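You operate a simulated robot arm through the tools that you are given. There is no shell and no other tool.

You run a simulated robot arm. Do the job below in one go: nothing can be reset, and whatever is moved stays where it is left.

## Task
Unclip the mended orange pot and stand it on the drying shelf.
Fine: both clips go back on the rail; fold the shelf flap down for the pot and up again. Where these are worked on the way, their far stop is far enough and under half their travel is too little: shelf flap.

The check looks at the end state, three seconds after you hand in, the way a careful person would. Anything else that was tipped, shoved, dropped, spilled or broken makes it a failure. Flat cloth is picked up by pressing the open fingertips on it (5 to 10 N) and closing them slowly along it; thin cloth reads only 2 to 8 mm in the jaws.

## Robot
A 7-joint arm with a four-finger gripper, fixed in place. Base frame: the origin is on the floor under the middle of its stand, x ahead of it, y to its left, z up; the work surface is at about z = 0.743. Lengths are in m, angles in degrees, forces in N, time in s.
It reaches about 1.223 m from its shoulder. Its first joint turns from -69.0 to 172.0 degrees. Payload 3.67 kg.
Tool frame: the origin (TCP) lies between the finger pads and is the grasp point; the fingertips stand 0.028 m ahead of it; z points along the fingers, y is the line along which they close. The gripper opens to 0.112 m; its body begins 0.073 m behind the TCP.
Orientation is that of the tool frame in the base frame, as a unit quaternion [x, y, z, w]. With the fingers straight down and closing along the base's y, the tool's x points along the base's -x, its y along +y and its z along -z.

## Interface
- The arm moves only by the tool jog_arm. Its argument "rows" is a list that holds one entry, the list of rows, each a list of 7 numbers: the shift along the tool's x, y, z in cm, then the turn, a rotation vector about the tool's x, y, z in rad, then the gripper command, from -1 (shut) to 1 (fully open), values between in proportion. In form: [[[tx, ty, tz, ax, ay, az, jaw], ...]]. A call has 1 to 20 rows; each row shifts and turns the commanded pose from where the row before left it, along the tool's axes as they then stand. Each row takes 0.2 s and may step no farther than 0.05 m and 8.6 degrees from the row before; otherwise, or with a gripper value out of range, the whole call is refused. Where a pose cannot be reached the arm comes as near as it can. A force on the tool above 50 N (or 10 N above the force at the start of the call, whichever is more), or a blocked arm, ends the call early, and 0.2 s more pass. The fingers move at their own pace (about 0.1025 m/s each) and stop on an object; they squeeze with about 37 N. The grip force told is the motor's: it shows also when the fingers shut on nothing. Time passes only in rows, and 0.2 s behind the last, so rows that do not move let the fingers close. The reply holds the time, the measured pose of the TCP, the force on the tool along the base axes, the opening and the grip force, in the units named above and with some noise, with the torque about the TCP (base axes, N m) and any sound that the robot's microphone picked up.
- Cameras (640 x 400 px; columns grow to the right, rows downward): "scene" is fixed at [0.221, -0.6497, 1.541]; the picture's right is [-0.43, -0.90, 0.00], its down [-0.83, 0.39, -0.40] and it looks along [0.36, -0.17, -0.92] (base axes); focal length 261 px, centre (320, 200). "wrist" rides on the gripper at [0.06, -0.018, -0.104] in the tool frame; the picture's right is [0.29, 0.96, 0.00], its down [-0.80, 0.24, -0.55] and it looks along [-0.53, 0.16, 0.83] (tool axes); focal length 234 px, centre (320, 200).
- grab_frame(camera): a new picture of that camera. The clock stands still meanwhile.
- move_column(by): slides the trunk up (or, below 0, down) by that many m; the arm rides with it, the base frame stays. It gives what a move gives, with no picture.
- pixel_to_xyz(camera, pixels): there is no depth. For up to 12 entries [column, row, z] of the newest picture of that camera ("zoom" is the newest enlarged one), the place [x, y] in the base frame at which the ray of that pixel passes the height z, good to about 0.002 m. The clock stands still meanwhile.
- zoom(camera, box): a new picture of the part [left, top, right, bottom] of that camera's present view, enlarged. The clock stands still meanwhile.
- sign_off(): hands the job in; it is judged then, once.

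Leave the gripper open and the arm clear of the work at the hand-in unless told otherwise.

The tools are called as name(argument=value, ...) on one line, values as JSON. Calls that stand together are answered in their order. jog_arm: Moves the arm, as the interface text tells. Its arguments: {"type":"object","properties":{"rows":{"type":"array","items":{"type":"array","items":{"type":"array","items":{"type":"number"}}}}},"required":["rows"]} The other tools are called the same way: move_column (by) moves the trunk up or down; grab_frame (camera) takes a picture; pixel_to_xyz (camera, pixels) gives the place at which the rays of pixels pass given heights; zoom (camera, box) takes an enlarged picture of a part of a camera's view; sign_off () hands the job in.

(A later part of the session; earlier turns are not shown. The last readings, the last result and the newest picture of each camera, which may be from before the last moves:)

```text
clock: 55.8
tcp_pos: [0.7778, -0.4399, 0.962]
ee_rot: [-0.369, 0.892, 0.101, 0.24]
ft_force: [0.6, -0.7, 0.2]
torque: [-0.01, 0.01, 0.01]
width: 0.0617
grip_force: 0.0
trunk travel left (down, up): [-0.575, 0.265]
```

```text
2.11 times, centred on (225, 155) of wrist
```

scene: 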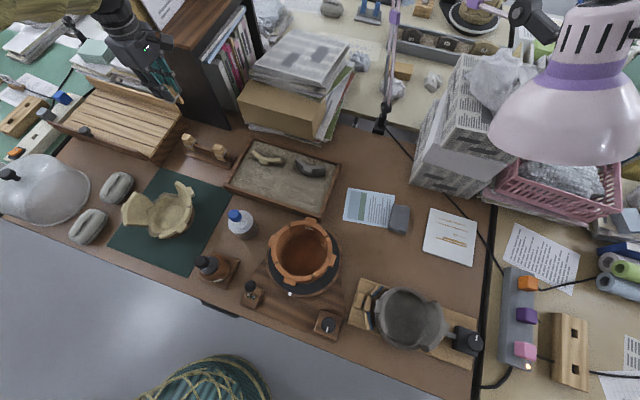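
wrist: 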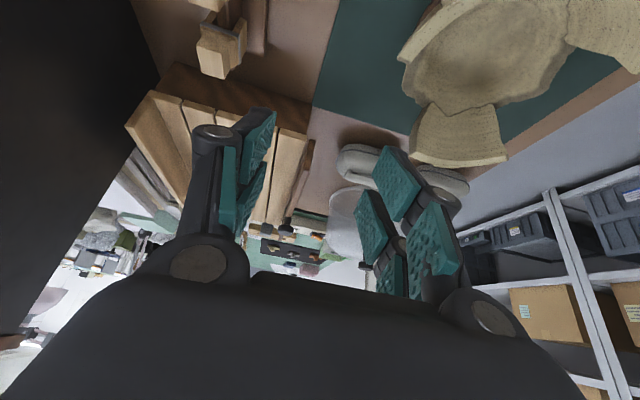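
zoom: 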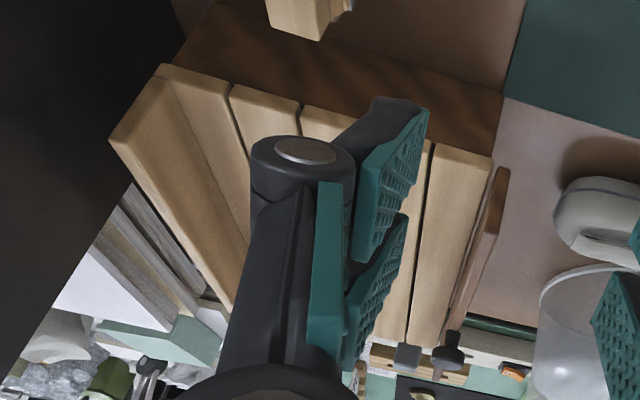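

grab_frame(camera="wrist")

pixel_to_xyz(camera="wrist", pixels=[[306.5, 171.25, 0.8], [306.5, 171.25, 0.88], [314.5, 140.8, 0.76], [314.5, 140.8, 0.84], [286, 170, 0.78], [286, 170, 0.86], [286, 225, 0.85], [286, 225, 0.9], [306, 134, 0.8], [306, 134, 0.86]])

pixel_to_xyz(camera="scene", pixels=[[138.75, 150.75, 0.8], [138.75, 150.75, 0.88], [147.75, 160.2, 0.76], [147.75, 160.2, 0.84], [84.4, 130.9, 0.86], [84.4, 130.9, 0.9], [155, 149.5, 0.8], [155, 149.5, 0.86], [150.2, 158, 0.8], [150.2, 158, 0.86]])

```text
taken
```

wrist: 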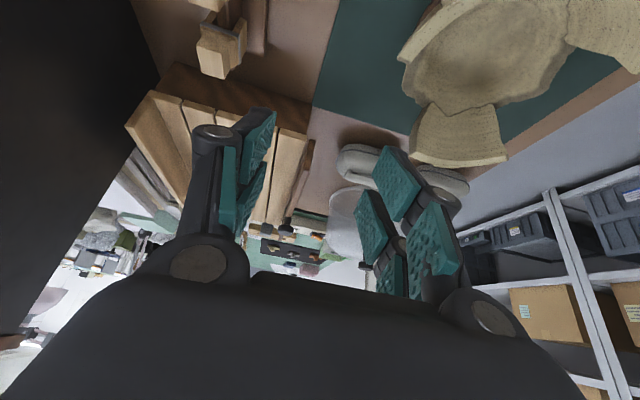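

```text
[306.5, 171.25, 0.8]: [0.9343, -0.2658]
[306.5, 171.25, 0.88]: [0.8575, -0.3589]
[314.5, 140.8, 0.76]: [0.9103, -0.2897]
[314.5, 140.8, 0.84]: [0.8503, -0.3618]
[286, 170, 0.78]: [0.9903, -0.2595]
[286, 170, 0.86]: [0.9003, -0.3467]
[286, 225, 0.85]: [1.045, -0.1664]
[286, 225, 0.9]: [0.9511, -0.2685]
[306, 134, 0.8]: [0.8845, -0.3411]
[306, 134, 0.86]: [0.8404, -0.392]
```

```text
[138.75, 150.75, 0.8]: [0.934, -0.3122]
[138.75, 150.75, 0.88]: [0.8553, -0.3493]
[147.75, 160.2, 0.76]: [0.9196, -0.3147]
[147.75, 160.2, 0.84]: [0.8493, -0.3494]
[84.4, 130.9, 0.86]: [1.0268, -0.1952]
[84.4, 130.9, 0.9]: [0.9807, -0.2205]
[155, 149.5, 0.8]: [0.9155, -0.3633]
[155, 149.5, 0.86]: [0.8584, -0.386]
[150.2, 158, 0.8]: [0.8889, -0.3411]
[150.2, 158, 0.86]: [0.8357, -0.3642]
```

The geometry so far: the flap is vertical at about c≈0.857 (along the shelf normal), with its top at z≈0.866 and its bottom or hinge near z≈0.805. The knob stands on its top edge with its centre at z≈0.885. I'll check the dome's height so the gripper stays clear of it.

zoom(camera="scene", box=[0, 140, 140, 250])

pixel_to_xyz(camera="scene", pixels=[[9, 174, 0.85], [9, 174, 0.95], [92, 190, 0.743], [60, 160, 0.743], [118, 178, 0.78], [118, 200, 0.743], [133, 180, 0.78]])

```text
3.64 times, centred on (70, 195) of scene
```

zoom: 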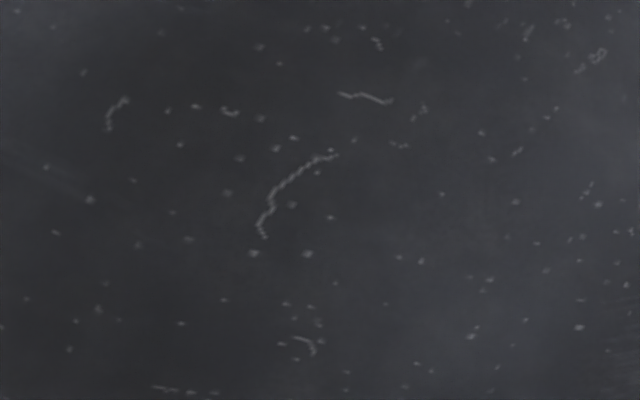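

```text
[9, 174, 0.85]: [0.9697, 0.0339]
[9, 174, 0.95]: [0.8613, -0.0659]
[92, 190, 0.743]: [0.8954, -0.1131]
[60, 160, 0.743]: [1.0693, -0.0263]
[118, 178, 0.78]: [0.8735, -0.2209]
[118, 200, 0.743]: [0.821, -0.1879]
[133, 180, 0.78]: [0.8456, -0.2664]
```

The dome's handle is at about (0.92,0.00,0.89), so I'll keep the tool vertical and inboard of it. Plan: push the flap open from inside with shut fingertips beside the knob. First I'll un-pitch, rise, go above the deck near (0.997,-0.29) and turn to yaw 45°.

jog_arm(rows=[[[0, 0, 0, 0, 0.13, 0, -1], [0, 0, 0, 0, 0.13, 0, -1], [0, 0, 0, 0, 0.13, 0, -1], [0, 0, 0, 0, 0.13, 0, -1], [0, 0, -4.0, 0, 0, 0, -1], [0, 0, -4.0, 0, 0, 0, -1], [0, 0, -4.0, 0, 0, 0, -1], [-3.8, -0.72, 0, 0, 0, 0, -1], [-3.8, -0.72, 0, 0, 0, 0, -1], [-3.8, -0.72, 0, 0, 0, 0, -1], [-3.8, -0.72, 0, 0, 0, 0, -1], [-3.8, -0.72, 0, 0, 0, 0, -1], [-3.8, -0.72, 0, 0, 0, 0, -1], [-3.8, -0.72, 0, 0, 0, 0, -1]]])

jog_arm(rows=[[[0, 0, 0, 0, 0, 0.143, -1], [0, 0, 0, 0, 0, 0.143, -1], [0, 0, 0, 0, 0, 0.143, -1], [0, 0, 0, 0, 0, 0.143, -1], [0, 0, 0, 0, 0, 0.143, -1], [0, 0, 0, 0, 0, 0.143, -1], [0, 0, 0, 0, 0, 0.143, -1], [0, 0, 0, 0, 0, 0.143, -1], [0, 0, 0, 0, 0, 0.143, -1], [0, 0, 0, 0, 0, 0.143, -1], [0, 0, 0, 0, 0, 0.143, -1]]])

grab_frame(camera="wrist")

grab_frame(camera="scene")

```text
clock: 58.8
tcp_pos: [1.0036, -0.2862, 1.0815]
ee_rot: [-0.382, 0.924, 0.0, -0.001]
ft_force: [1.1, 1.2, -0.2]
torque: [0.01, 0.02, 0.03]
width: 0.0
grip_force: 35.9
trunk travel left (down, up): [-0.575, 0.265]
```

```text
clock: 61.2
tcp_pos: [1.0006, -0.2862, 1.0833]
ee_rot: [0.385, 0.923, 0.0, 0.0]
ft_force: [0.0, 0.4, 0.6]
torque: [-0.03, 0.0, 0.0]
width: 0.0
grip_force: 35.5
trunk travel left (down, up): [-0.575, 0.265]
```

```text
taken
```

wrist: 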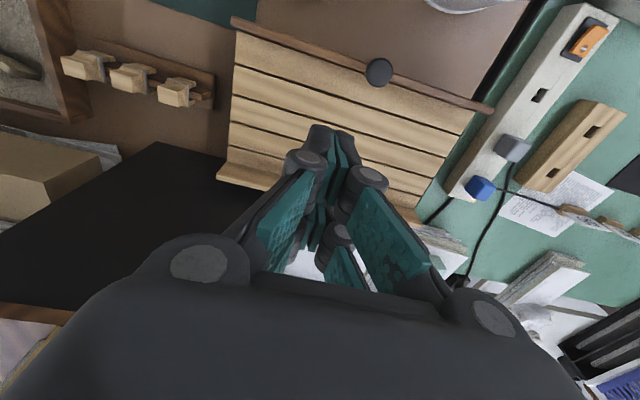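

```text
taken
```

scene: 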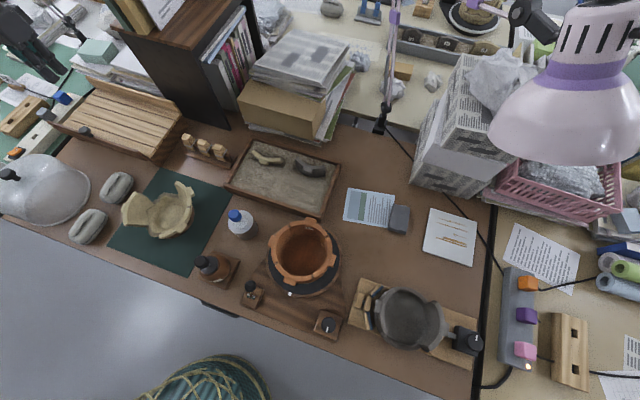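

I now see the whole shelf from above. I'll measure the deck extents and flap line here.

zoom(camera="wrist", box=[200, 0, 520, 200])

pixel_to_xyz(camera="wrist", pixels=[[237, 32, 0.81], [474, 112, 0.81], [229, 162, 0.81], [232, 18, 0.866], [494, 110, 0.866], [379, 72, 0.885], [440, 160, 0.81], [310, 50, 0.866]])

```text
2.00 times, centred on (360, 100) of wrist
```

zoom: 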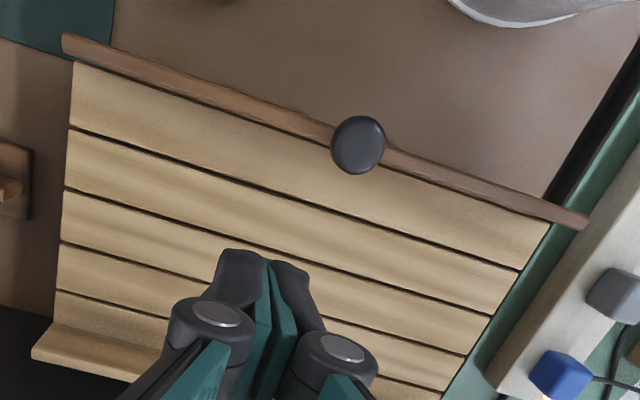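

```text
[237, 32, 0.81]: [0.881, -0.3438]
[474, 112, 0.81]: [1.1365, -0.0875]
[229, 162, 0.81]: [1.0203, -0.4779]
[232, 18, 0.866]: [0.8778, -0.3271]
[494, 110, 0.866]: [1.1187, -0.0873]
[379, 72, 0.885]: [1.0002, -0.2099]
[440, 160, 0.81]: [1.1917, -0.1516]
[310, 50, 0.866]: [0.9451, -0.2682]
```

Deck: s 0.38–0.742, c 0.866–1.059. The flap top lies along c≈0.854 and the knob is at s≈0.559. I'm at s≈0.505, c≈0.91, inside the flap and beside the knob. I'll lower the shut fingers so the tips reach z≈0.847.

jog_arm(rows=[[[0, 0, 4.0, 0, 0, 0, -1], [0, 0, 4.0, 0, 0, 0, -1], [0, 0, 4.0, 0, 0, 0, -1], [0, 0, 4.0, 0, 0, 0, -1], [0, 0, 3.0, 0, 0, 0, -1], [0, 0, 1.8, 0, 0, 0, -1], [0, 0, 0, 0, 0, 0, -1]]])

grab_frame(camera="wrist")

zoom(camera="scene", box=[30, 60, 200, 190])

```text
clock: 62.8
tcp_pos: [0.999, -0.2847, 0.8755]
ee_rot: [0.383, 0.924, 0.0, 0.0]
ft_force: [-0.3, 0.7, 0.4]
torque: [0.03, -0.02, 0.01]
width: 0.0001
grip_force: 35.5
trunk travel left (down, up): [-0.575, 0.265]
```

```text
taken
```

wrist: 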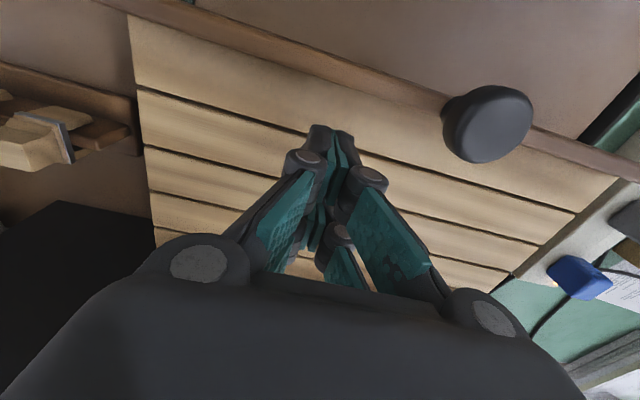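

```text
3.08 times, centred on (115, 125) of scene
```

zoom: 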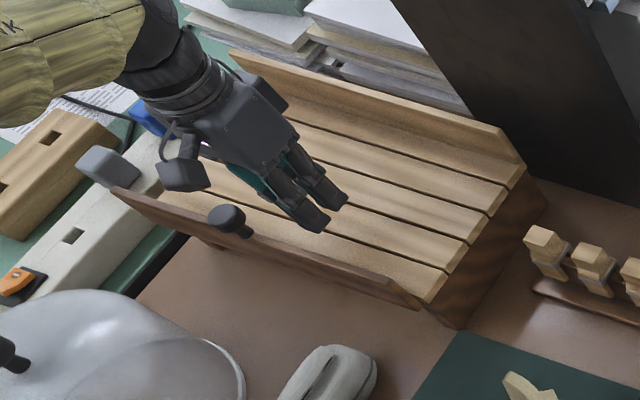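

Fingertips are over the deck behind the flap. I'll push outward (tool +x) in small steps.

jog_arm(rows=[[[0.8, 0, 0, 0, 0, 0, -1], [0.8, 0, 0, 0, 0, 0, -1], [0.8, 0, 0, 0, 0, 0, -1], [0.6, 0, 0, 0, 0, 0, -1], [0.6, 0, 0, 0, 0, 0, -1]]])

grab_frame(camera="wrist")

zoom(camera="scene", box=[30, 60, 200, 190])

```text
clock: 64.0
tcp_pos: [0.9751, -0.2602, 0.8745]
ee_rot: [0.383, 0.924, 0.0, 0.0]
ft_force: [-0.8, 0.3, 0.2]
torque: [0.02, 0.02, 0.0]
width: 0.0001
grip_force: 35.9
trunk travel left (down, up): [-0.575, 0.265]
```

```text
taken
```

wrist: 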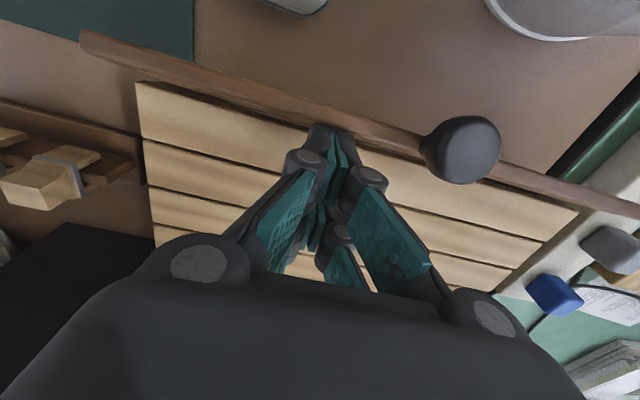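

```text
3.08 times, centred on (115, 125) of scene
```

zoom: 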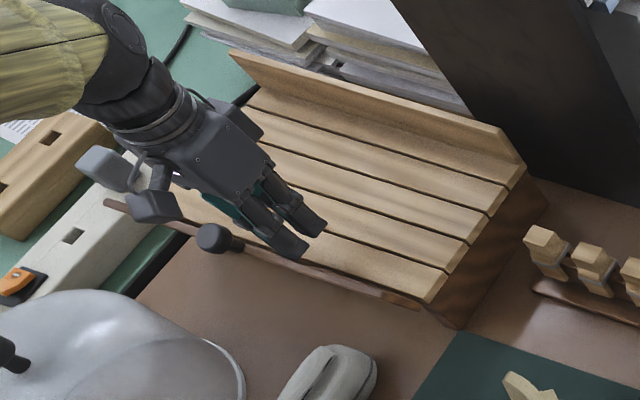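

The flap is swinging outward with almost no force. I'll continue outward about 3 cm.

jog_arm(rows=[[[0.6, 0, 0, 0, 0, 0, -1], [0.6, 0, 0, 0, 0, 0, -1], [0.6, 0, 0, 0, 0, 0, -1], [0.6, 0, 0, 0, 0, 0, -1], [0.6, 0, 0, 0, 0, 0, -1]]])

grab_frame(camera="wrist")

zoom(camera="scene", box=[30, 60, 200, 190])

```text
clock: 65.2
tcp_pos: [0.9534, -0.2389, 0.8761]
ee_rot: [0.384, 0.923, 0.001, 0.0]
ft_force: [-0.5, -0.4, 0.2]
torque: [0.02, 0.01, 0.01]
width: 0.0001
grip_force: 36.0
trunk travel left (down, up): [-0.575, 0.265]
```

```text
taken
```

wrist: 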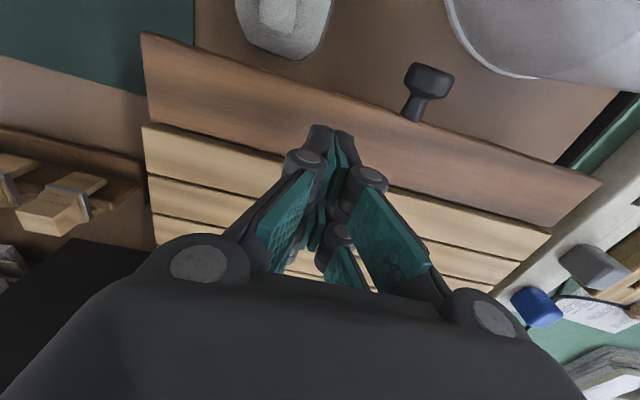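

```text
3.08 times, centred on (115, 125) of scene
```

zoom: 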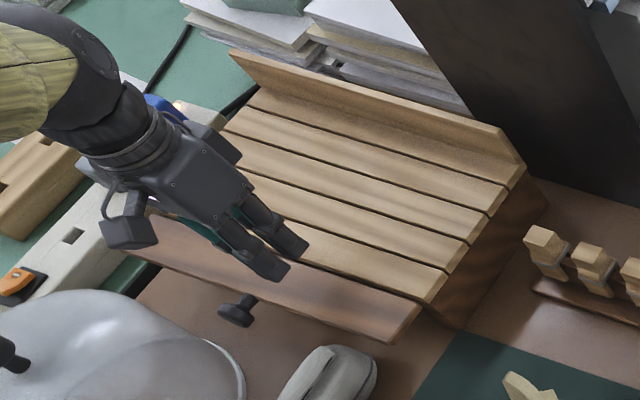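

The flap has swung all the way out, with the knob now pointing outward. I'll rise straight up to clear it and inspect where it rests.

jog_arm(rows=[[[0, 0, -3.0, 0, 0, 0, -1], [0, 0, -4.0, 0, 0, 0, -1], [0, 0, -4.0, 0, 0, 0, -1], [0, 0, -4.0, 0, 0, 0, -1], [0, 0, -4.0, 0, 0, 0, -1], [0, 0, -3.0, 0, 0, 0, -1]]])

grab_frame(camera="wrist")

zoom(camera="scene", box=[30, 90, 170, 200])

zoom(camera="wrist", box=[240, 0, 480, 190])

```text
clock: 66.6
tcp_pos: [0.954, -0.2394, 1.0962]
ee_rot: [0.383, 0.924, -0.001, -0.001]
ft_force: [0.0, -0.1, -0.2]
torque: [-0.01, -0.03, 0.03]
width: 0.0
grip_force: 35.7
trunk travel left (down, up): [-0.575, 0.265]
```

```text
taken
```

wrist: 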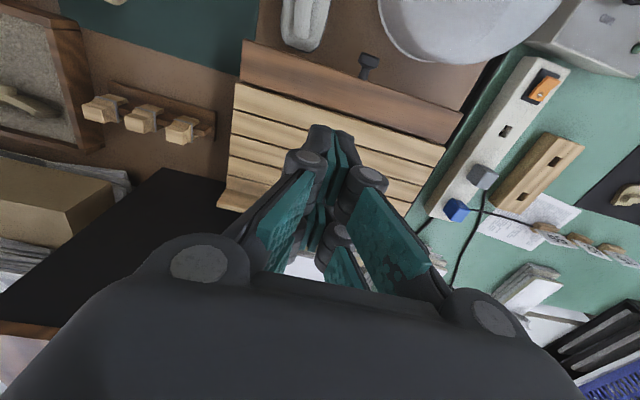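

```text
3.64 times, centred on (100, 145) of scene
```

zoom: 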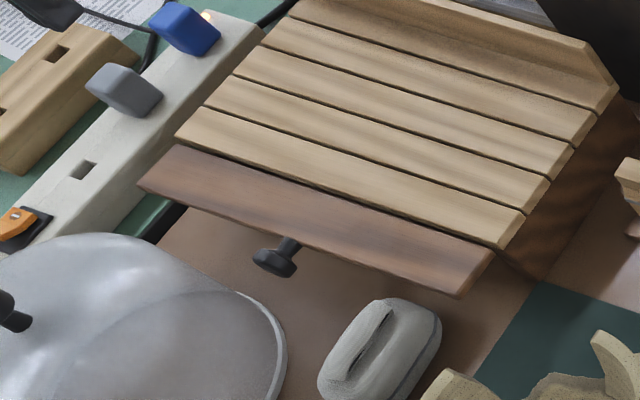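

```text
2.11 times, centred on (360, 95) of wrist
```

zoom: 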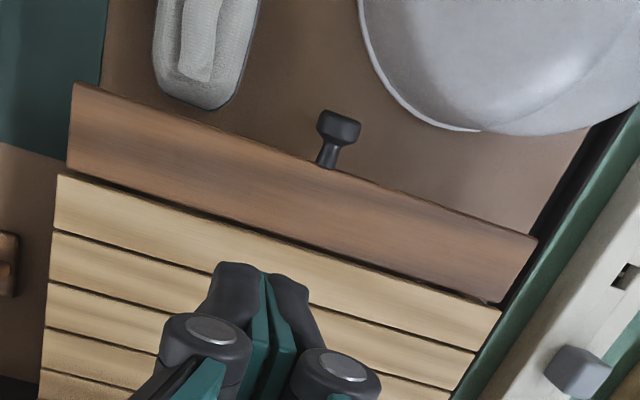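

The flap lies folded out and stays there. I'll triangulate its outer corners and the knob to learn the resting angle.

pixel_to_xyz(camera="wrist", pixels=[[369.5, 60.8, 0.76], [369.5, 60.8, 0.82], [245, 39.4, 0.76], [245, 39.4, 0.82], [463.1, 114, 0.76], [463.1, 114, 0.82]])

pixel_to_xyz(camera="scene", pixels=[[86.8, 162, 0.76], [86.8, 162, 0.82], [139, 171.1, 0.76], [139, 171.1, 0.82], [49.9, 141.4, 0.76], [49.9, 141.4, 0.82]])

```text
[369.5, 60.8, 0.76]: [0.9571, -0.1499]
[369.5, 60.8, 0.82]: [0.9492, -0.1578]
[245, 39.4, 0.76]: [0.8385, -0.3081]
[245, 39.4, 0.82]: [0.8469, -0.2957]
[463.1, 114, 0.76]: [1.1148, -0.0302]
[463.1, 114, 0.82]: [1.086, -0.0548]
```

```text
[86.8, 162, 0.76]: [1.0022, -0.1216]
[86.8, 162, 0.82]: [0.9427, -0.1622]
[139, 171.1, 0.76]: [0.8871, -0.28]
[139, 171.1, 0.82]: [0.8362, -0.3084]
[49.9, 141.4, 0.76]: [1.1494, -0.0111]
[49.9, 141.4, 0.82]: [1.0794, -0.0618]
```

The flap rests essentially horizontal (outer edge c≈0.808, z≈0.806; knob centre ≈(0.950,-0.157,0.812)). Now to the pot: I'll travel back at height, turn to yaw 90°, open the fingers and look at the pot wall from the side.

jog_arm(rows=[[[1.465, -4.64, 0, 0, 0, 0, -1], [1.465, -4.64, 0, 0, 0, 0, -1], [1.465, -4.64, 0, 0, 0, 0, -1], [1.465, -4.64, 0, 0, 0, 0, -1], [1.465, -4.64, 0, 0, 0, 0, -1], [1.465, -4.64, 0, 0, 0, 0, -1], [1.465, -4.64, 0, 0, 0, 0, -1], [1.465, -4.64, 0, 0, 0, 0, -1], [1.465, -4.64, 0, 0, 0, 0, -1], [1.465, -4.64, 0, 0, 0, 0, -1], [1.465, -4.64, 0, 0, 0, 0, -1], [1.465, -4.64, 0, 0, 0, 0, -1], [1.465, -4.64, 0, 0, 0, 0, -1], [1.465, -4.64, 0, 0, 0, 0, -1], [1.465, -4.64, 0, 0, 0, 0, -1], [1.465, -4.64, 0, 0, 0, 0, -1], [1.465, -4.64, 0, 0, 0, 0, -1]]])

jog_arm(rows=[[[0, 0, 0, 0, 0, -0.131, 1], [0, 0, 0, 0, 0, -0.131, 1], [0, 0, 0, 0, 0, -0.131, 1], [0, 0, 0, 0, 0, -0.131, 1], [0, 0, 0, 0, 0, -0.131, 1], [0, 0, 0, 0, 0, -0.131, 1], [0, 0, 0, 0, -0.14, 0, 1], [0, 0, 0, 0, -0.14, 0, 1], [0, 0, 0, 0, -0.14, 0, 1], [0, 0, 0, 0, -0.14, 0, 1]]])

grab_frame(camera="wrist")

```text
clock: 70.2
tcp_pos: [0.2178, -0.6214, 1.0946]
ee_rot: [0.384, 0.923, -0.001, 0.0]
ft_force: [-0.1, 1.0, 0.6]
torque: [0.03, -0.01, 0.02]
width: 0.0
grip_force: 36.2
trunk travel left (down, up): [-0.575, 0.265]
```

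```text
clock: 72.4
tcp_pos: [0.2184, -0.6188, 1.0945]
ee_rot: [0.0, 0.961, 0.001, 0.278]
ft_force: [0.2, 0.1, -0.1]
torque: [0.02, -0.01, 0.03]
width: 0.112
grip_force: 0.0
trunk travel left (down, up): [-0.575, 0.265]
```

```text
taken
```

wrist: 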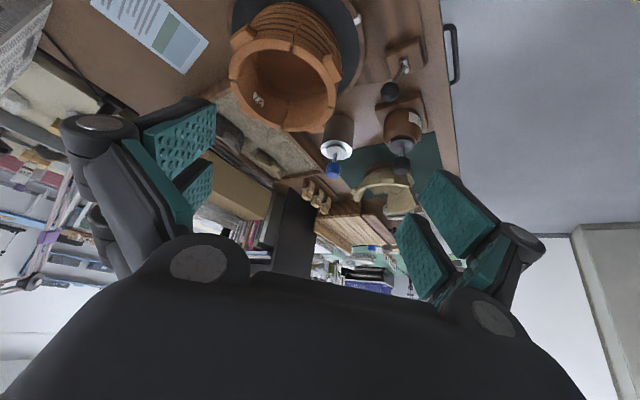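

The pot's side profile is now visible (upside down) at about (285,65). Zooming in.

zoom(camera="wrist", box=[210, 0, 370, 140])

```text
2.86 times, centred on (290, 70) of wrist
```

zoom: 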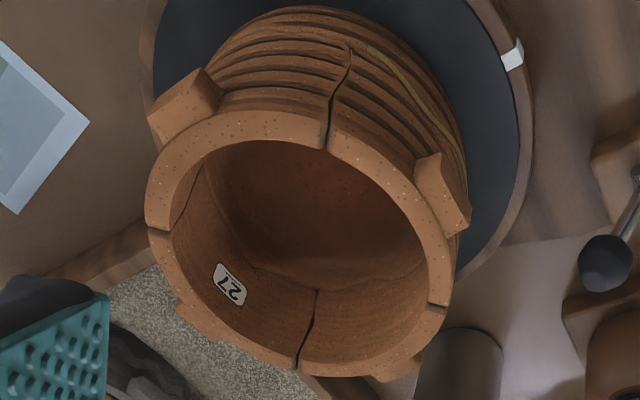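

The walls look near-vertical with shallow ridges, so a vertical wall grip should hold. I'll un-pitch, turn to about 94°, and go above the rim at clip A's former spot (free of lugs) for a precise look.

jog_arm(rows=[[[0, 0, 0, 0, 0.14, 0, 1], [0, 0, 0, 0, 0.14, 0, 1], [0, 0, 0, 0, 0.14, 0, 1], [0, 0, 0, 0, 0.14, 0, 1], [0, 0, 0, 0, 0, -0.07, 1], [-3.9, 0.3, 0, 0, 0, 0, 1], [-3.9, 0.3, 0, 0, 0, 0, 1], [-3.9, 0.3, 0, 0, 0, 0, 1], [-3.6, 0.2, 0, 0, 0, 0, 1], [0, 0, 3.5, 0, 0, 0, 1], [0, 0, 3.5, 0, 0, 0, 1], [0, 0, 3.5, 0, 0, 0, 1], [0, 0, 0, 0, 0, 0, 1]]])

grab_frame(camera="wrist")

zoom(camera="wrist", box=[180, 0, 380, 200])

```text
clock: 75.2
tcp_pos: [0.3699, -0.5971, 0.992]
ee_rot: [-0.034, 0.999, -0.001, 0.0]
ft_force: [0.3, -0.2, 0.1]
torque: [-0.02, 0.01, 0.01]
width: 0.1119
grip_force: 0.0
trunk travel left (down, up): [-0.575, 0.265]
```

```text
taken
```

wrist: 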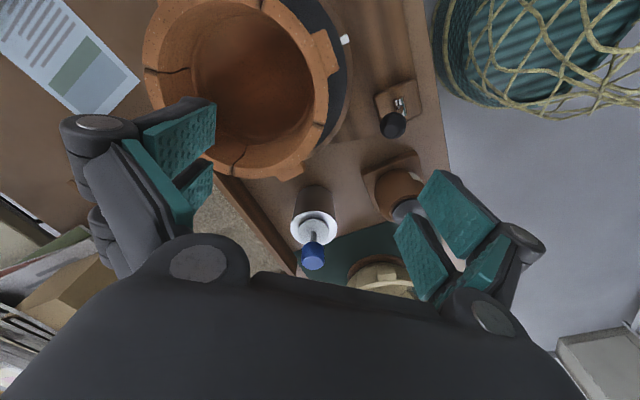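

```text
2.00 times, centred on (280, 100) of wrist
```

zoom: 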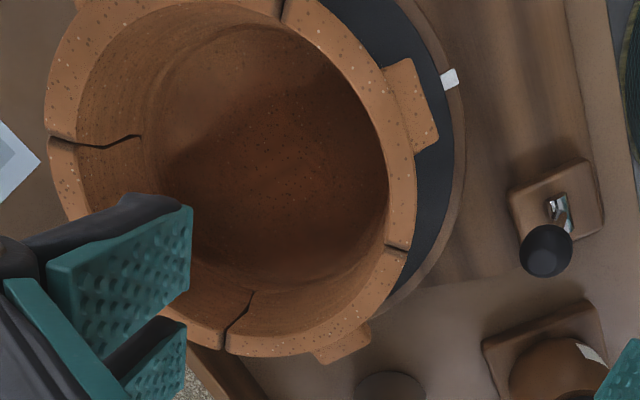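

pixel_to_xyz(camera="zoom", pixels=[[407, 249, 0.877], [386, 244, 0.877], [225, 353, 0.877], [230, 327, 0.877], [48, 138, 0.877], [80, 146, 0.877], [282, 22, 0.877], [285, 0, 0.877], [414, 180, 0.877], [388, 180, 0.877]])

zoom(camera="wrist", box=[290, 50, 390, 170])

```text
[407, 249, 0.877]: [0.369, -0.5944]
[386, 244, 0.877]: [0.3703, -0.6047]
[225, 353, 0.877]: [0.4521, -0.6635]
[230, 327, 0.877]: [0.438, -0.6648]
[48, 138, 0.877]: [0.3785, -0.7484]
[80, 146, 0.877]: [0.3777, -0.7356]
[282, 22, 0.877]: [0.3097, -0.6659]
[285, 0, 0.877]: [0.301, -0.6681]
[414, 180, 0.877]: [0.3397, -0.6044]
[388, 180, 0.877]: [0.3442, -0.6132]
```

```text
3.33 times, centred on (340, 110) of wrist
```

zoom: 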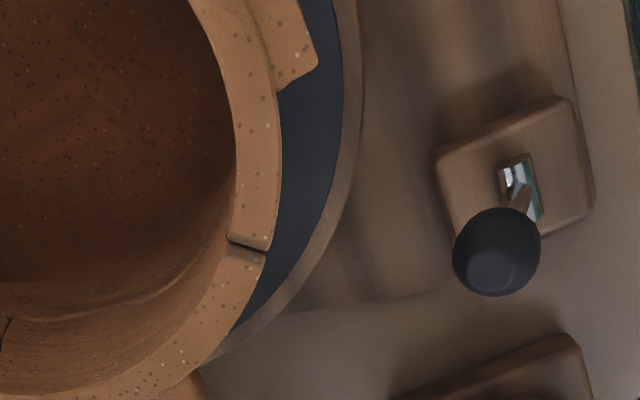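

Pot centre ≈(0.375,-0.6715), outer radius 0.077 and wall about 0.012 m. I'll align the TCP over the wall at azimuth ≈94°, narrow the opening to about 0.07 m so the lever knob stays clear, and lower so the tips go about 4 cm below the rim.

jog_arm(rows=[[[0.05, -0.36, 0, 0, 0, 0, 0.25], [0, 0, 0, 0, 0, 0, 0.25], [0, 0, 3.5, 0, 0, 0, 0.25], [0, 0, 3.5, 0, 0, 0, 0.25], [0, 0, 2.0, 0, 0, 0, 0.25], [0, 0, 0, 0, 0, 0, 0.25]]])

grab_frame(camera="wrist")

zoom(camera="wrist", box=[200, 80, 440, 260])

```text
clock: 76.6
tcp_pos: [0.3702, -0.6009, 0.9012]
ee_rot: [-0.033, 0.999, 0.0, 0.001]
ft_force: [-0.1, -0.1, -0.5]
torque: [0.02, -0.01, 0.01]
width: 0.0699
grip_force: 0.0
trunk travel left (down, up): [-0.575, 0.265]
```

```text
taken
```

wrist: 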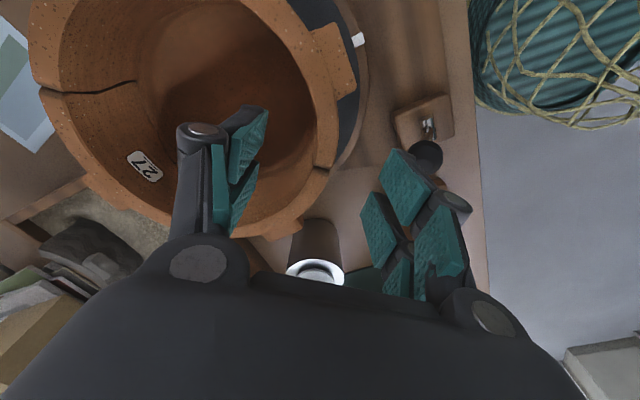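

```text
2.22 times, centred on (320, 170) of wrist
```

zoom: 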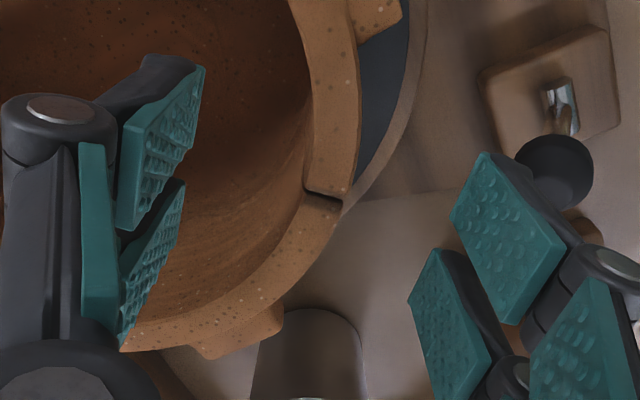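

The inner fingers are over the inside and the outer ones are clear of the lever knob. Lowering 4 cm more.

jog_arm(rows=[[[0, 0, 1.0, 0, 0, 0, 0.25], [0, 0, 1.0, 0, 0, 0, 0.25], [0, 0, 1.0, 0, 0, 0, 0.25], [0, 0, 0.9, 0, 0, 0, 0.25], [0, 0, 0, 0, 0, 0, 0.25]]])

zoom(camera="wrist", box=[200, 80, 440, 260])

zoom(camera="scene", box=[230, 190, 360, 310])

```text
clock: 77.8
tcp_pos: [0.3717, -0.6022, 0.8608]
ee_rot: [-0.033, 0.999, 0.001, 0.001]
ft_force: [-0.1, 0.5, -0.1]
torque: [0.01, 0.01, -0.04]
width: 0.0697
grip_force: 0.0
trunk travel left (down, up): [-0.575, 0.265]
```

```text
2.22 times, centred on (320, 170) of wrist
```

zoom: 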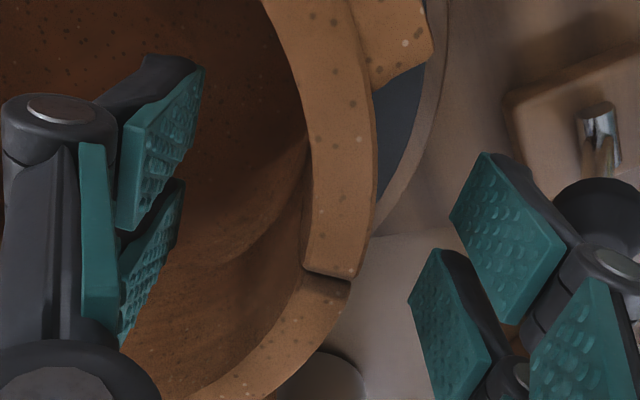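

```text
3.33 times, centred on (295, 250) of scene
```

zoom: 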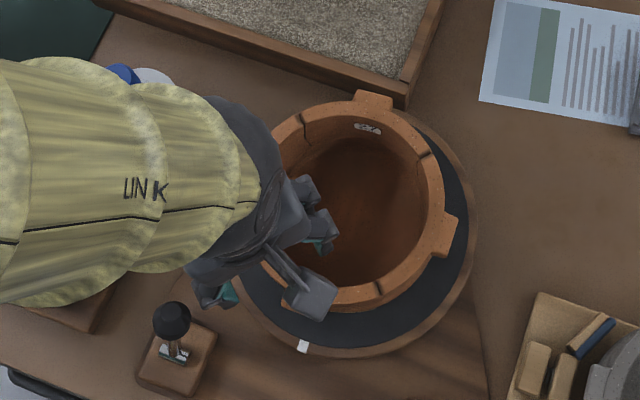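

The fingers straddle the wall. Closing now in steps.

jog_arm(rows=[[[0, 0, 0, 0, 0, 0, -0.2], [0, 0, 0, 0, 0, 0, -0.5], [0, 0, 0, 0, 0, 0, -0.7], [0, 0, 0, 0, 0, 0, -1], [0, 0, 0, 0, 0, 0, -1], [0, 0, 0, 0, 0, 0, -1]]])

zoom(camera="wrist", box=[200, 80, 440, 260])

zoom(camera="scene", box=[230, 190, 360, 310])

```text
clock: 79.2
tcp_pos: [0.3691, -0.6014, 0.8629]
ee_rot: [-0.033, 0.999, 0.0, 0.0]
ft_force: [2.2, -6.6, 2.3]
torque: [-0.34, -0.6, 0.13]
width: 0.0165
grip_force: 37.1
trunk travel left (down, up): [-0.575, 0.265]
```

```text
2.22 times, centred on (320, 170) of wrist
```

zoom: 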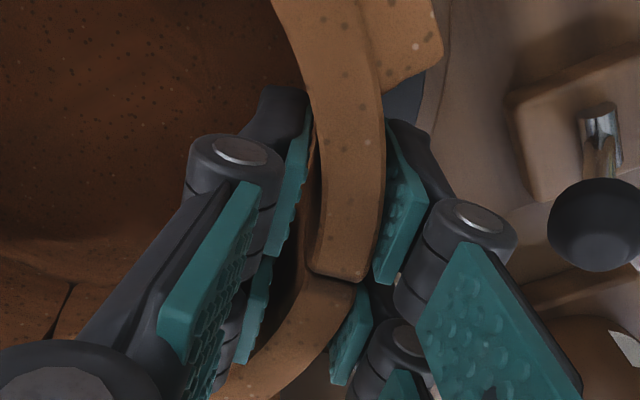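

```text
3.33 times, centred on (295, 250) of scene
```

zoom: 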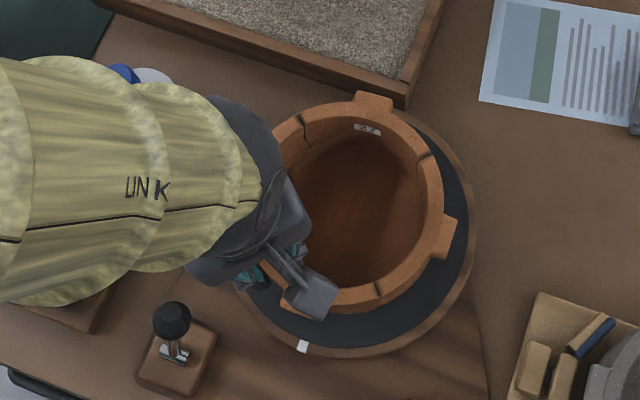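

Grip is firm at 0.0165 m (curved wall plus pads). I'll lift a few millimetres to weigh it and watch for tilt.

jog_arm(rows=[[[0, 0, -0.3, 0, 0, 0, -1], [0, 0, -0.3, 0, 0, 0, -1], [0, 0, -0.4, 0, 0, 0, -1], [0, 0, -0.5, 0, 0, 0, -1]]])

zoom(camera="wrist", box=[200, 80, 440, 260])

zoom(camera="scene", box=[230, 190, 360, 310])

```text
clock: 80.2
tcp_pos: [0.3703, -0.6001, 0.8752]
ee_rot: [-0.035, 0.999, 0.001, 0.001]
ft_force: [0.0, 0.4, -10.7]
torque: [0.69, 0.03, 0.0]
width: 0.0163
grip_force: 37.0
trunk travel left (down, up): [-0.575, 0.265]
```

```text
2.22 times, centred on (320, 170) of wrist
```

zoom: 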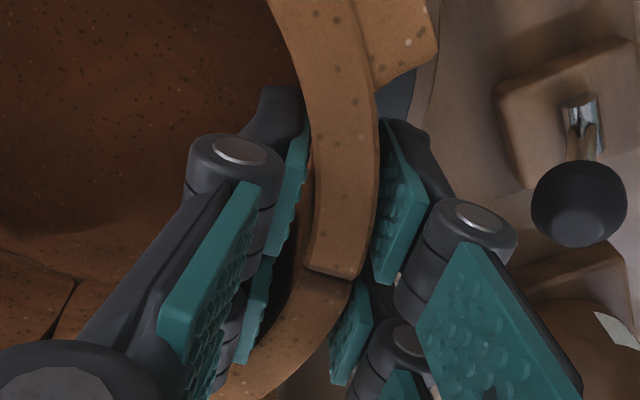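

```text
3.33 times, centred on (295, 250) of scene
```

zoom: 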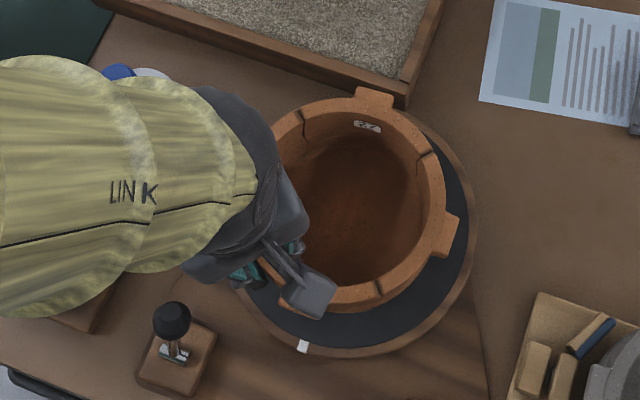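

Fz −10.7 N with 0.69 Nm, so the pot (about 1.1 kg) is off the wheel and held. I'll lift slowly another 4 cm and check it stays level.

jog_arm(rows=[[[0, 0, -0.5, 0, 0, 0, -1], [0, 0, -0.8, 0, 0, 0, -1], [0, 0, -1.0, 0, 0, 0, -1], [0, 0, -1.0, 0, 0, 0, -1], [0, 0, -0.7, 0, 0, 0, -1], [0, 0, 0, 0, 0, 0, -1]]])

grab_frame(camera="wrist")

zoom(camera="scene", box=[230, 190, 360, 310])

```text
clock: 81.6
tcp_pos: [0.3705, -0.6029, 0.9145]
ee_rot: [-0.034, 0.999, 0.0, 0.001]
ft_force: [0.2, 0.7, -9.9]
torque: [0.72, 0.08, 0.01]
width: 0.0164
grip_force: 36.8
trunk travel left (down, up): [-0.575, 0.265]
```

```text
taken
```

wrist: 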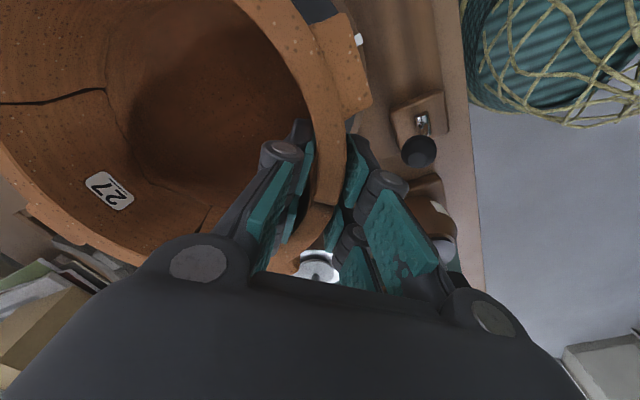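

```text
3.33 times, centred on (295, 250) of scene
```

zoom: 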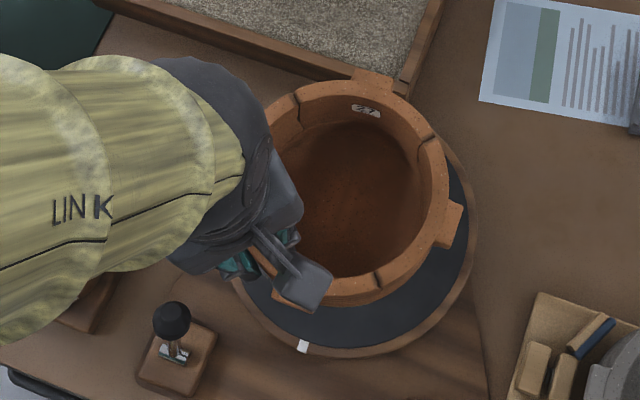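

The pot hangs steady with no slip. I'll raise to z≈1.03, so the pot bottom (about 0.95) clears everything on the way, and then turn slowly to 135° so its lugs won't point at the flap.

jog_arm(rows=[[[0, 0, -1.0, 0, 0, 0, -1], [0, 0, -2.0, 0, 0, 0, -1], [0, 0, -2.5, 0, 0, 0, -1], [0, 0, -2.5, 0, 0, 0, -1], [0, 0, -2.0, 0, 0, 0, -1], [0, 0, -1.5, 0, 0, 0, -1], [0, 0, 0, 0, 0, -0.05, -1], [0, 0, 0, 0, 0, -0.08, -1], [0, 0, 0, 0, 0, -0.09, -1], [0, 0, 0, 0, 0, -0.09, -1], [0, 0, 0, 0, 0, -0.09, -1], [0, 0, 0, 0, 0, -0.09, -1], [0, 0, 0, 0, 0, -0.09, -1], [0, 0, 0, 0, 0, -0.08, -1], [0, 0, 0, 0, 0, -0.06, -1], [0, 0, 0, 0, 0, 0, -1]]])

grab_frame(camera="scene")

grab_frame(camera="wrist")

```text
clock: 85.0
tcp_pos: [0.3693, -0.6032, 1.0307]
ee_rot: [-0.384, 0.923, 0.001, 0.0]
ft_force: [0.6, -0.1, -9.1]
torque: [0.51, 0.49, 0.03]
width: 0.0168
grip_force: 37.1
trunk travel left (down, up): [-0.575, 0.265]
```

```text
taken
```

scene: 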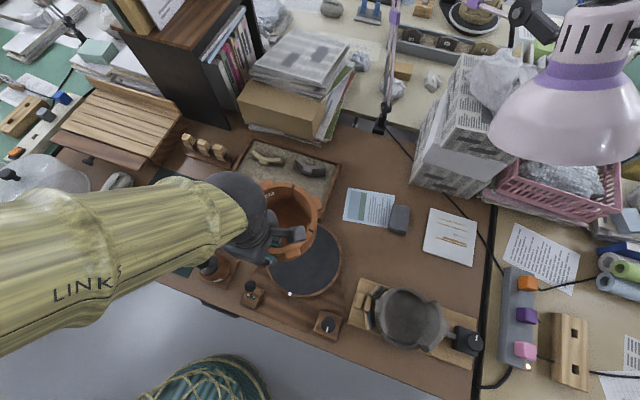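

```text
taken
```

wrist: 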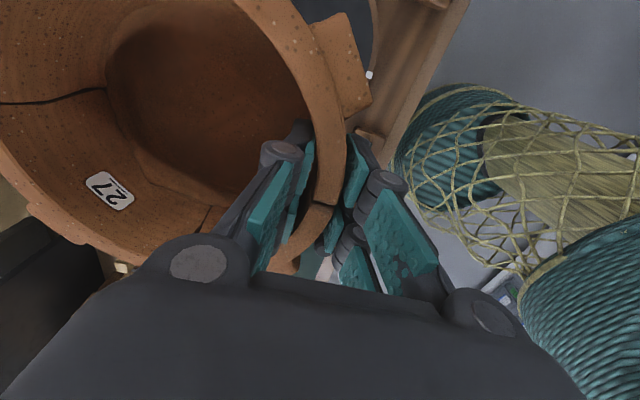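

The pot is steady (0.71 Nm, same as before) and the wheel below is undisturbed. Now I'll carry it to the shelf at this height.

jog_arm(rows=[[[-1.8, -0.55, 0, 0, 0, 0, -1], [-3.657, -1.124, 0, 0, 0, 0, -1], [-3.657, -1.124, 0, 0, 0, 0, -1], [-3.657, -1.124, 0, 0, 0, 0, -1], [-3.657, -1.124, 0, 0, 0, 0, -1], [-3.657, -1.124, 0, 0, 0, 0, -1], [-3.657, -1.124, 0, 0, 0, 0, -1], [-3.657, -1.124, 0, 0, 0, 0, -1], [-3.657, -1.124, 0, 0, 0, 0, -1], [-3.657, -1.124, 0, 0, 0, 0, -1], [-3.657, -1.124, 0, 0, 0, 0, -1], [-3.657, -1.124, 0, 0, 0, 0, -1], [-3.657, -1.124, 0, 0, 0, 0, -1], [-3.657, -1.124, 0, 0, 0, 0, -1], [-3.657, -1.124, 0, 0, 0, 0, -1], [-3.657, -1.124, 0, 0, 0, 0, -1], [-3.657, -1.124, 0, 0, 0, 0, -1], [-2.5, -0.77, 0, 0, 0, 0, -1], [0, 0, 0, 0, 0, 0, -1]]])

grab_frame(camera="scene")

grab_frame(camera="wrist")

```text
clock: 89.0
tcp_pos: [0.9511, -0.2906, 1.0301]
ee_rot: [-0.384, 0.923, 0.001, -0.001]
ft_force: [-0.1, -1.4, -10.7]
torque: [0.51, 0.47, -0.02]
width: 0.0161
grip_force: 37.2
trunk travel left (down, up): [-0.575, 0.265]
```

```text
taken
```

scene: 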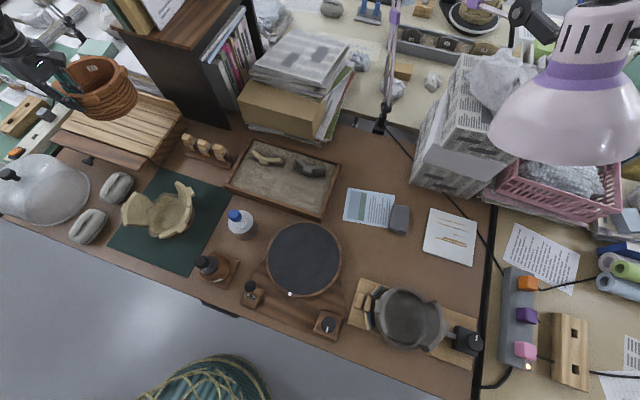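

```text
taken
```

wrist: 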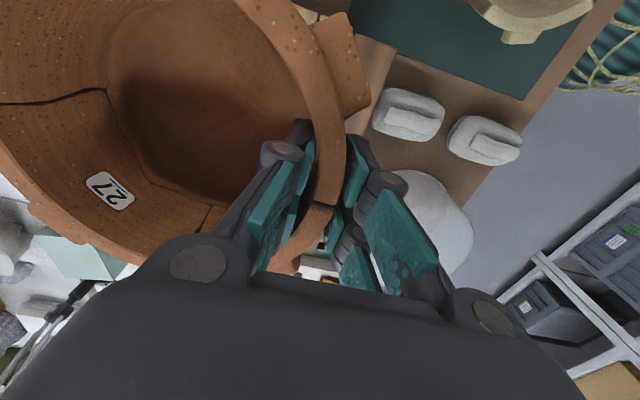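

I'm near the shelf (s≈0.467, c≈0.878). I'll zoom in on the pot in the scene view to check it hangs level.

zoom(camera="scene", box=[40, 40, 170, 170])

```text
3.08 times, centred on (105, 105) of scene
```

zoom: 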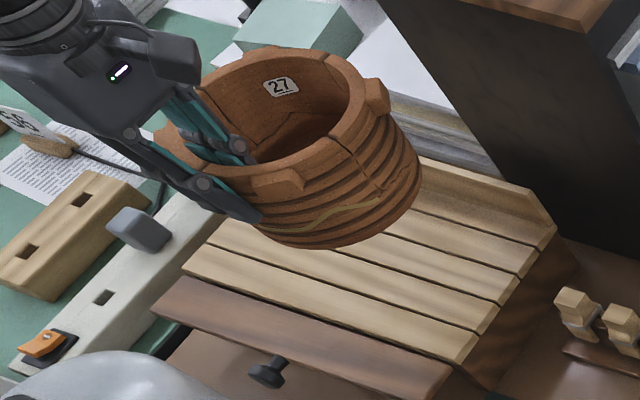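

It hangs level. I'll align it over the deck (pot centre at s≈0.485, c≈0.961), then descend to just above the slats.

jog_arm(rows=[[[-0.9, -0.6, 0, 0, 0, 0, -1], [-0.9, -0.65, 0, 0, 0, 0, -1], [0, 0, 1.5, 0, 0, 0, -1], [0, 0, 2.5, 0, 0, 0, -1], [0, 0, 2.5, 0, 0, 0, -1], [0, 0, 2.0, 0, 0, 0, -1], [0, 0, 1.5, 0, 0, 0, -1], [0, 0, 0, 0, 0, 0, -1]]])

zoom(camera="scene", box=[40, 60, 180, 180])

grab_frame(camera="wrist")

```text
clock: 90.8
tcp_pos: [0.9723, -0.2871, 0.9295]
ee_rot: [-0.384, 0.923, 0.0, -0.001]
ft_force: [0.4, 0.6, -10.4]
torque: [0.52, 0.5, 0.04]
width: 0.0165
grip_force: 36.8
trunk travel left (down, up): [-0.575, 0.265]
```

```text
3.33 times, centred on (110, 120) of scene
```

zoom: 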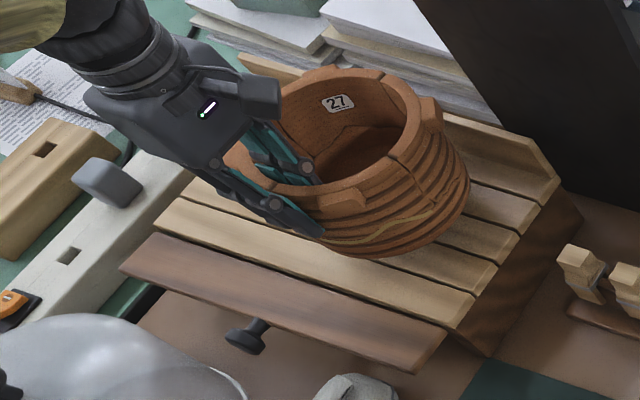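

```text
taken
```

wrist: 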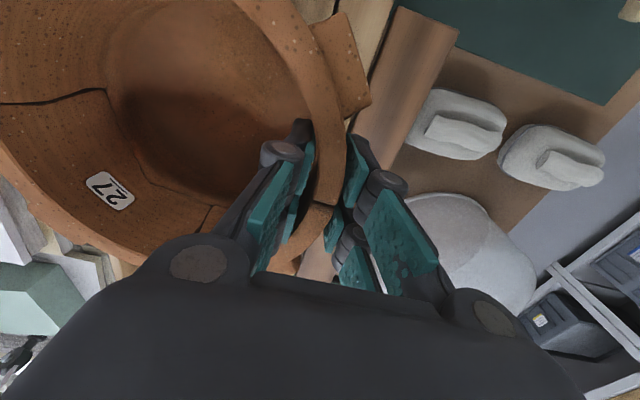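

The pot is over the deck, clear of the backboard. I'll descend slowly with force checks.

jog_arm(rows=[[[0, 0, 0.6, 0, 0, 0, -1], [0, 0, 0.6, 0, 0, 0, -1], [0, 0, 0.5, 0, 0, 0, -1], [0, 0, 0.3, 0, 0, 0, -1]]])

zoom(camera="scene", box=[60, 80, 180, 180])

```text
clock: 91.8
tcp_pos: [0.9722, -0.2871, 0.9097]
ee_rot: [-0.385, 0.923, 0.002, -0.001]
ft_force: [-0.7, 0.1, -10.4]
torque: [0.5, 0.47, -0.02]
width: 0.0164
grip_force: 37.2
trunk travel left (down, up): [-0.575, 0.265]
```

```text
4.00 times, centred on (120, 130) of scene
```

zoom: 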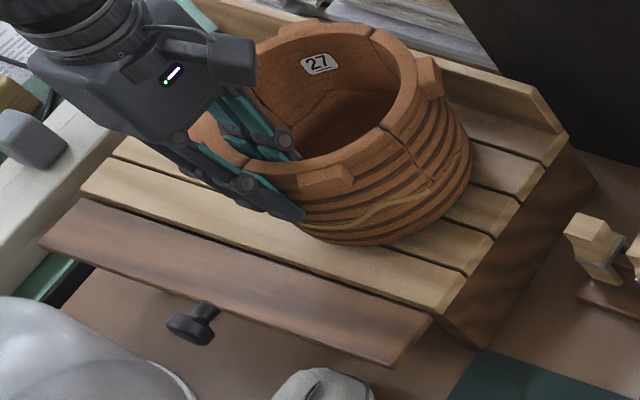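

Still hanging free (−10.4 N). Continuing down in 2–3 mm steps.

jog_arm(rows=[[[0, 0, 0.3, 0, 0, 0, -1], [0, 0, 0.3, 0, 0, 0, -1], [0, 0, 0.2, 0, 0, 0, -1]]])

jog_arm(rows=[[[0, 0, 0.2, 0, 0, 0, -1], [0, 0, 0.2, 0, 0, 0, -1]]])

```text
clock: 92.6
tcp_pos: [0.9736, -0.2877, 0.9014]
ee_rot: [-0.384, 0.923, 0.002, 0.001]
ft_force: [0.3, 0.0, -10.0]
torque: [0.43, 0.45, 0.02]
width: 0.0166
grip_force: 37.1
trunk travel left (down, up): [-0.575, 0.265]
```

```text
clock: 93.2
tcp_pos: [0.9715, -0.2866, 0.8999]
ee_rot: [-0.384, 0.923, 0.0, 0.001]
ft_force: [-2.1, 0.9, 0.3]
torque: [-0.54, -0.25, -0.06]
width: 0.0166
grip_force: 36.9
trunk travel left (down, up): [-0.575, 0.265]
```

Contact: the load has gone to zero and the torque shows the far edge touched first, so there is a slight droop. I'll lower 1–2 mm more so the near side settles too.

jog_arm(rows=[[[0, 0, 0.15, 0, 0, 0, -1], [0, 0, 0, 0, 0, 0, -1]]])

zoom(camera="scene", box=[60, 80, 180, 180])

```text
clock: 93.8
tcp_pos: [0.9708, -0.2859, 0.898]
ee_rot: [-0.384, 0.923, 0.0, 0.0]
ft_force: [-2.2, 3.0, 0.3]
torque: [-0.32, -0.23, 0.1]
width: 0.0164
grip_force: 36.9
trunk travel left (down, up): [-0.575, 0.265]
```

```text
4.00 times, centred on (120, 130) of scene
```

zoom: 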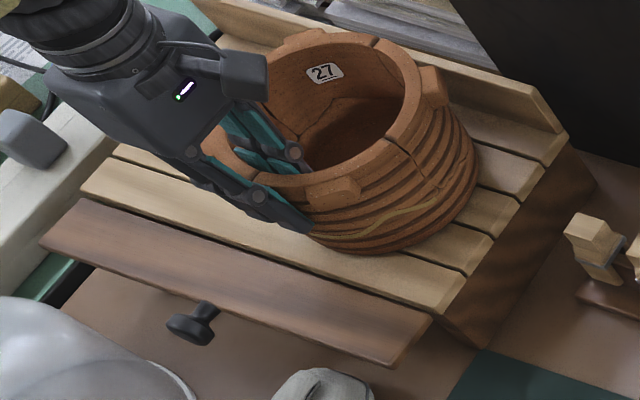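

jog_arm(rows=[[[0, 0, 0.1, 0, 0, 0, -1], [0, 0, 0, 0, 0, 0, -1]]])

```text
clock: 94.4
tcp_pos: [0.9714, -0.2856, 0.8963]
ee_rot: [-0.384, 0.924, 0.0, 0.0]
ft_force: [-1.4, 4.2, 0.3]
torque: [-0.22, -0.41, 0.21]
width: 0.0165
grip_force: 36.9
trunk travel left (down, up): [-0.575, 0.265]
```

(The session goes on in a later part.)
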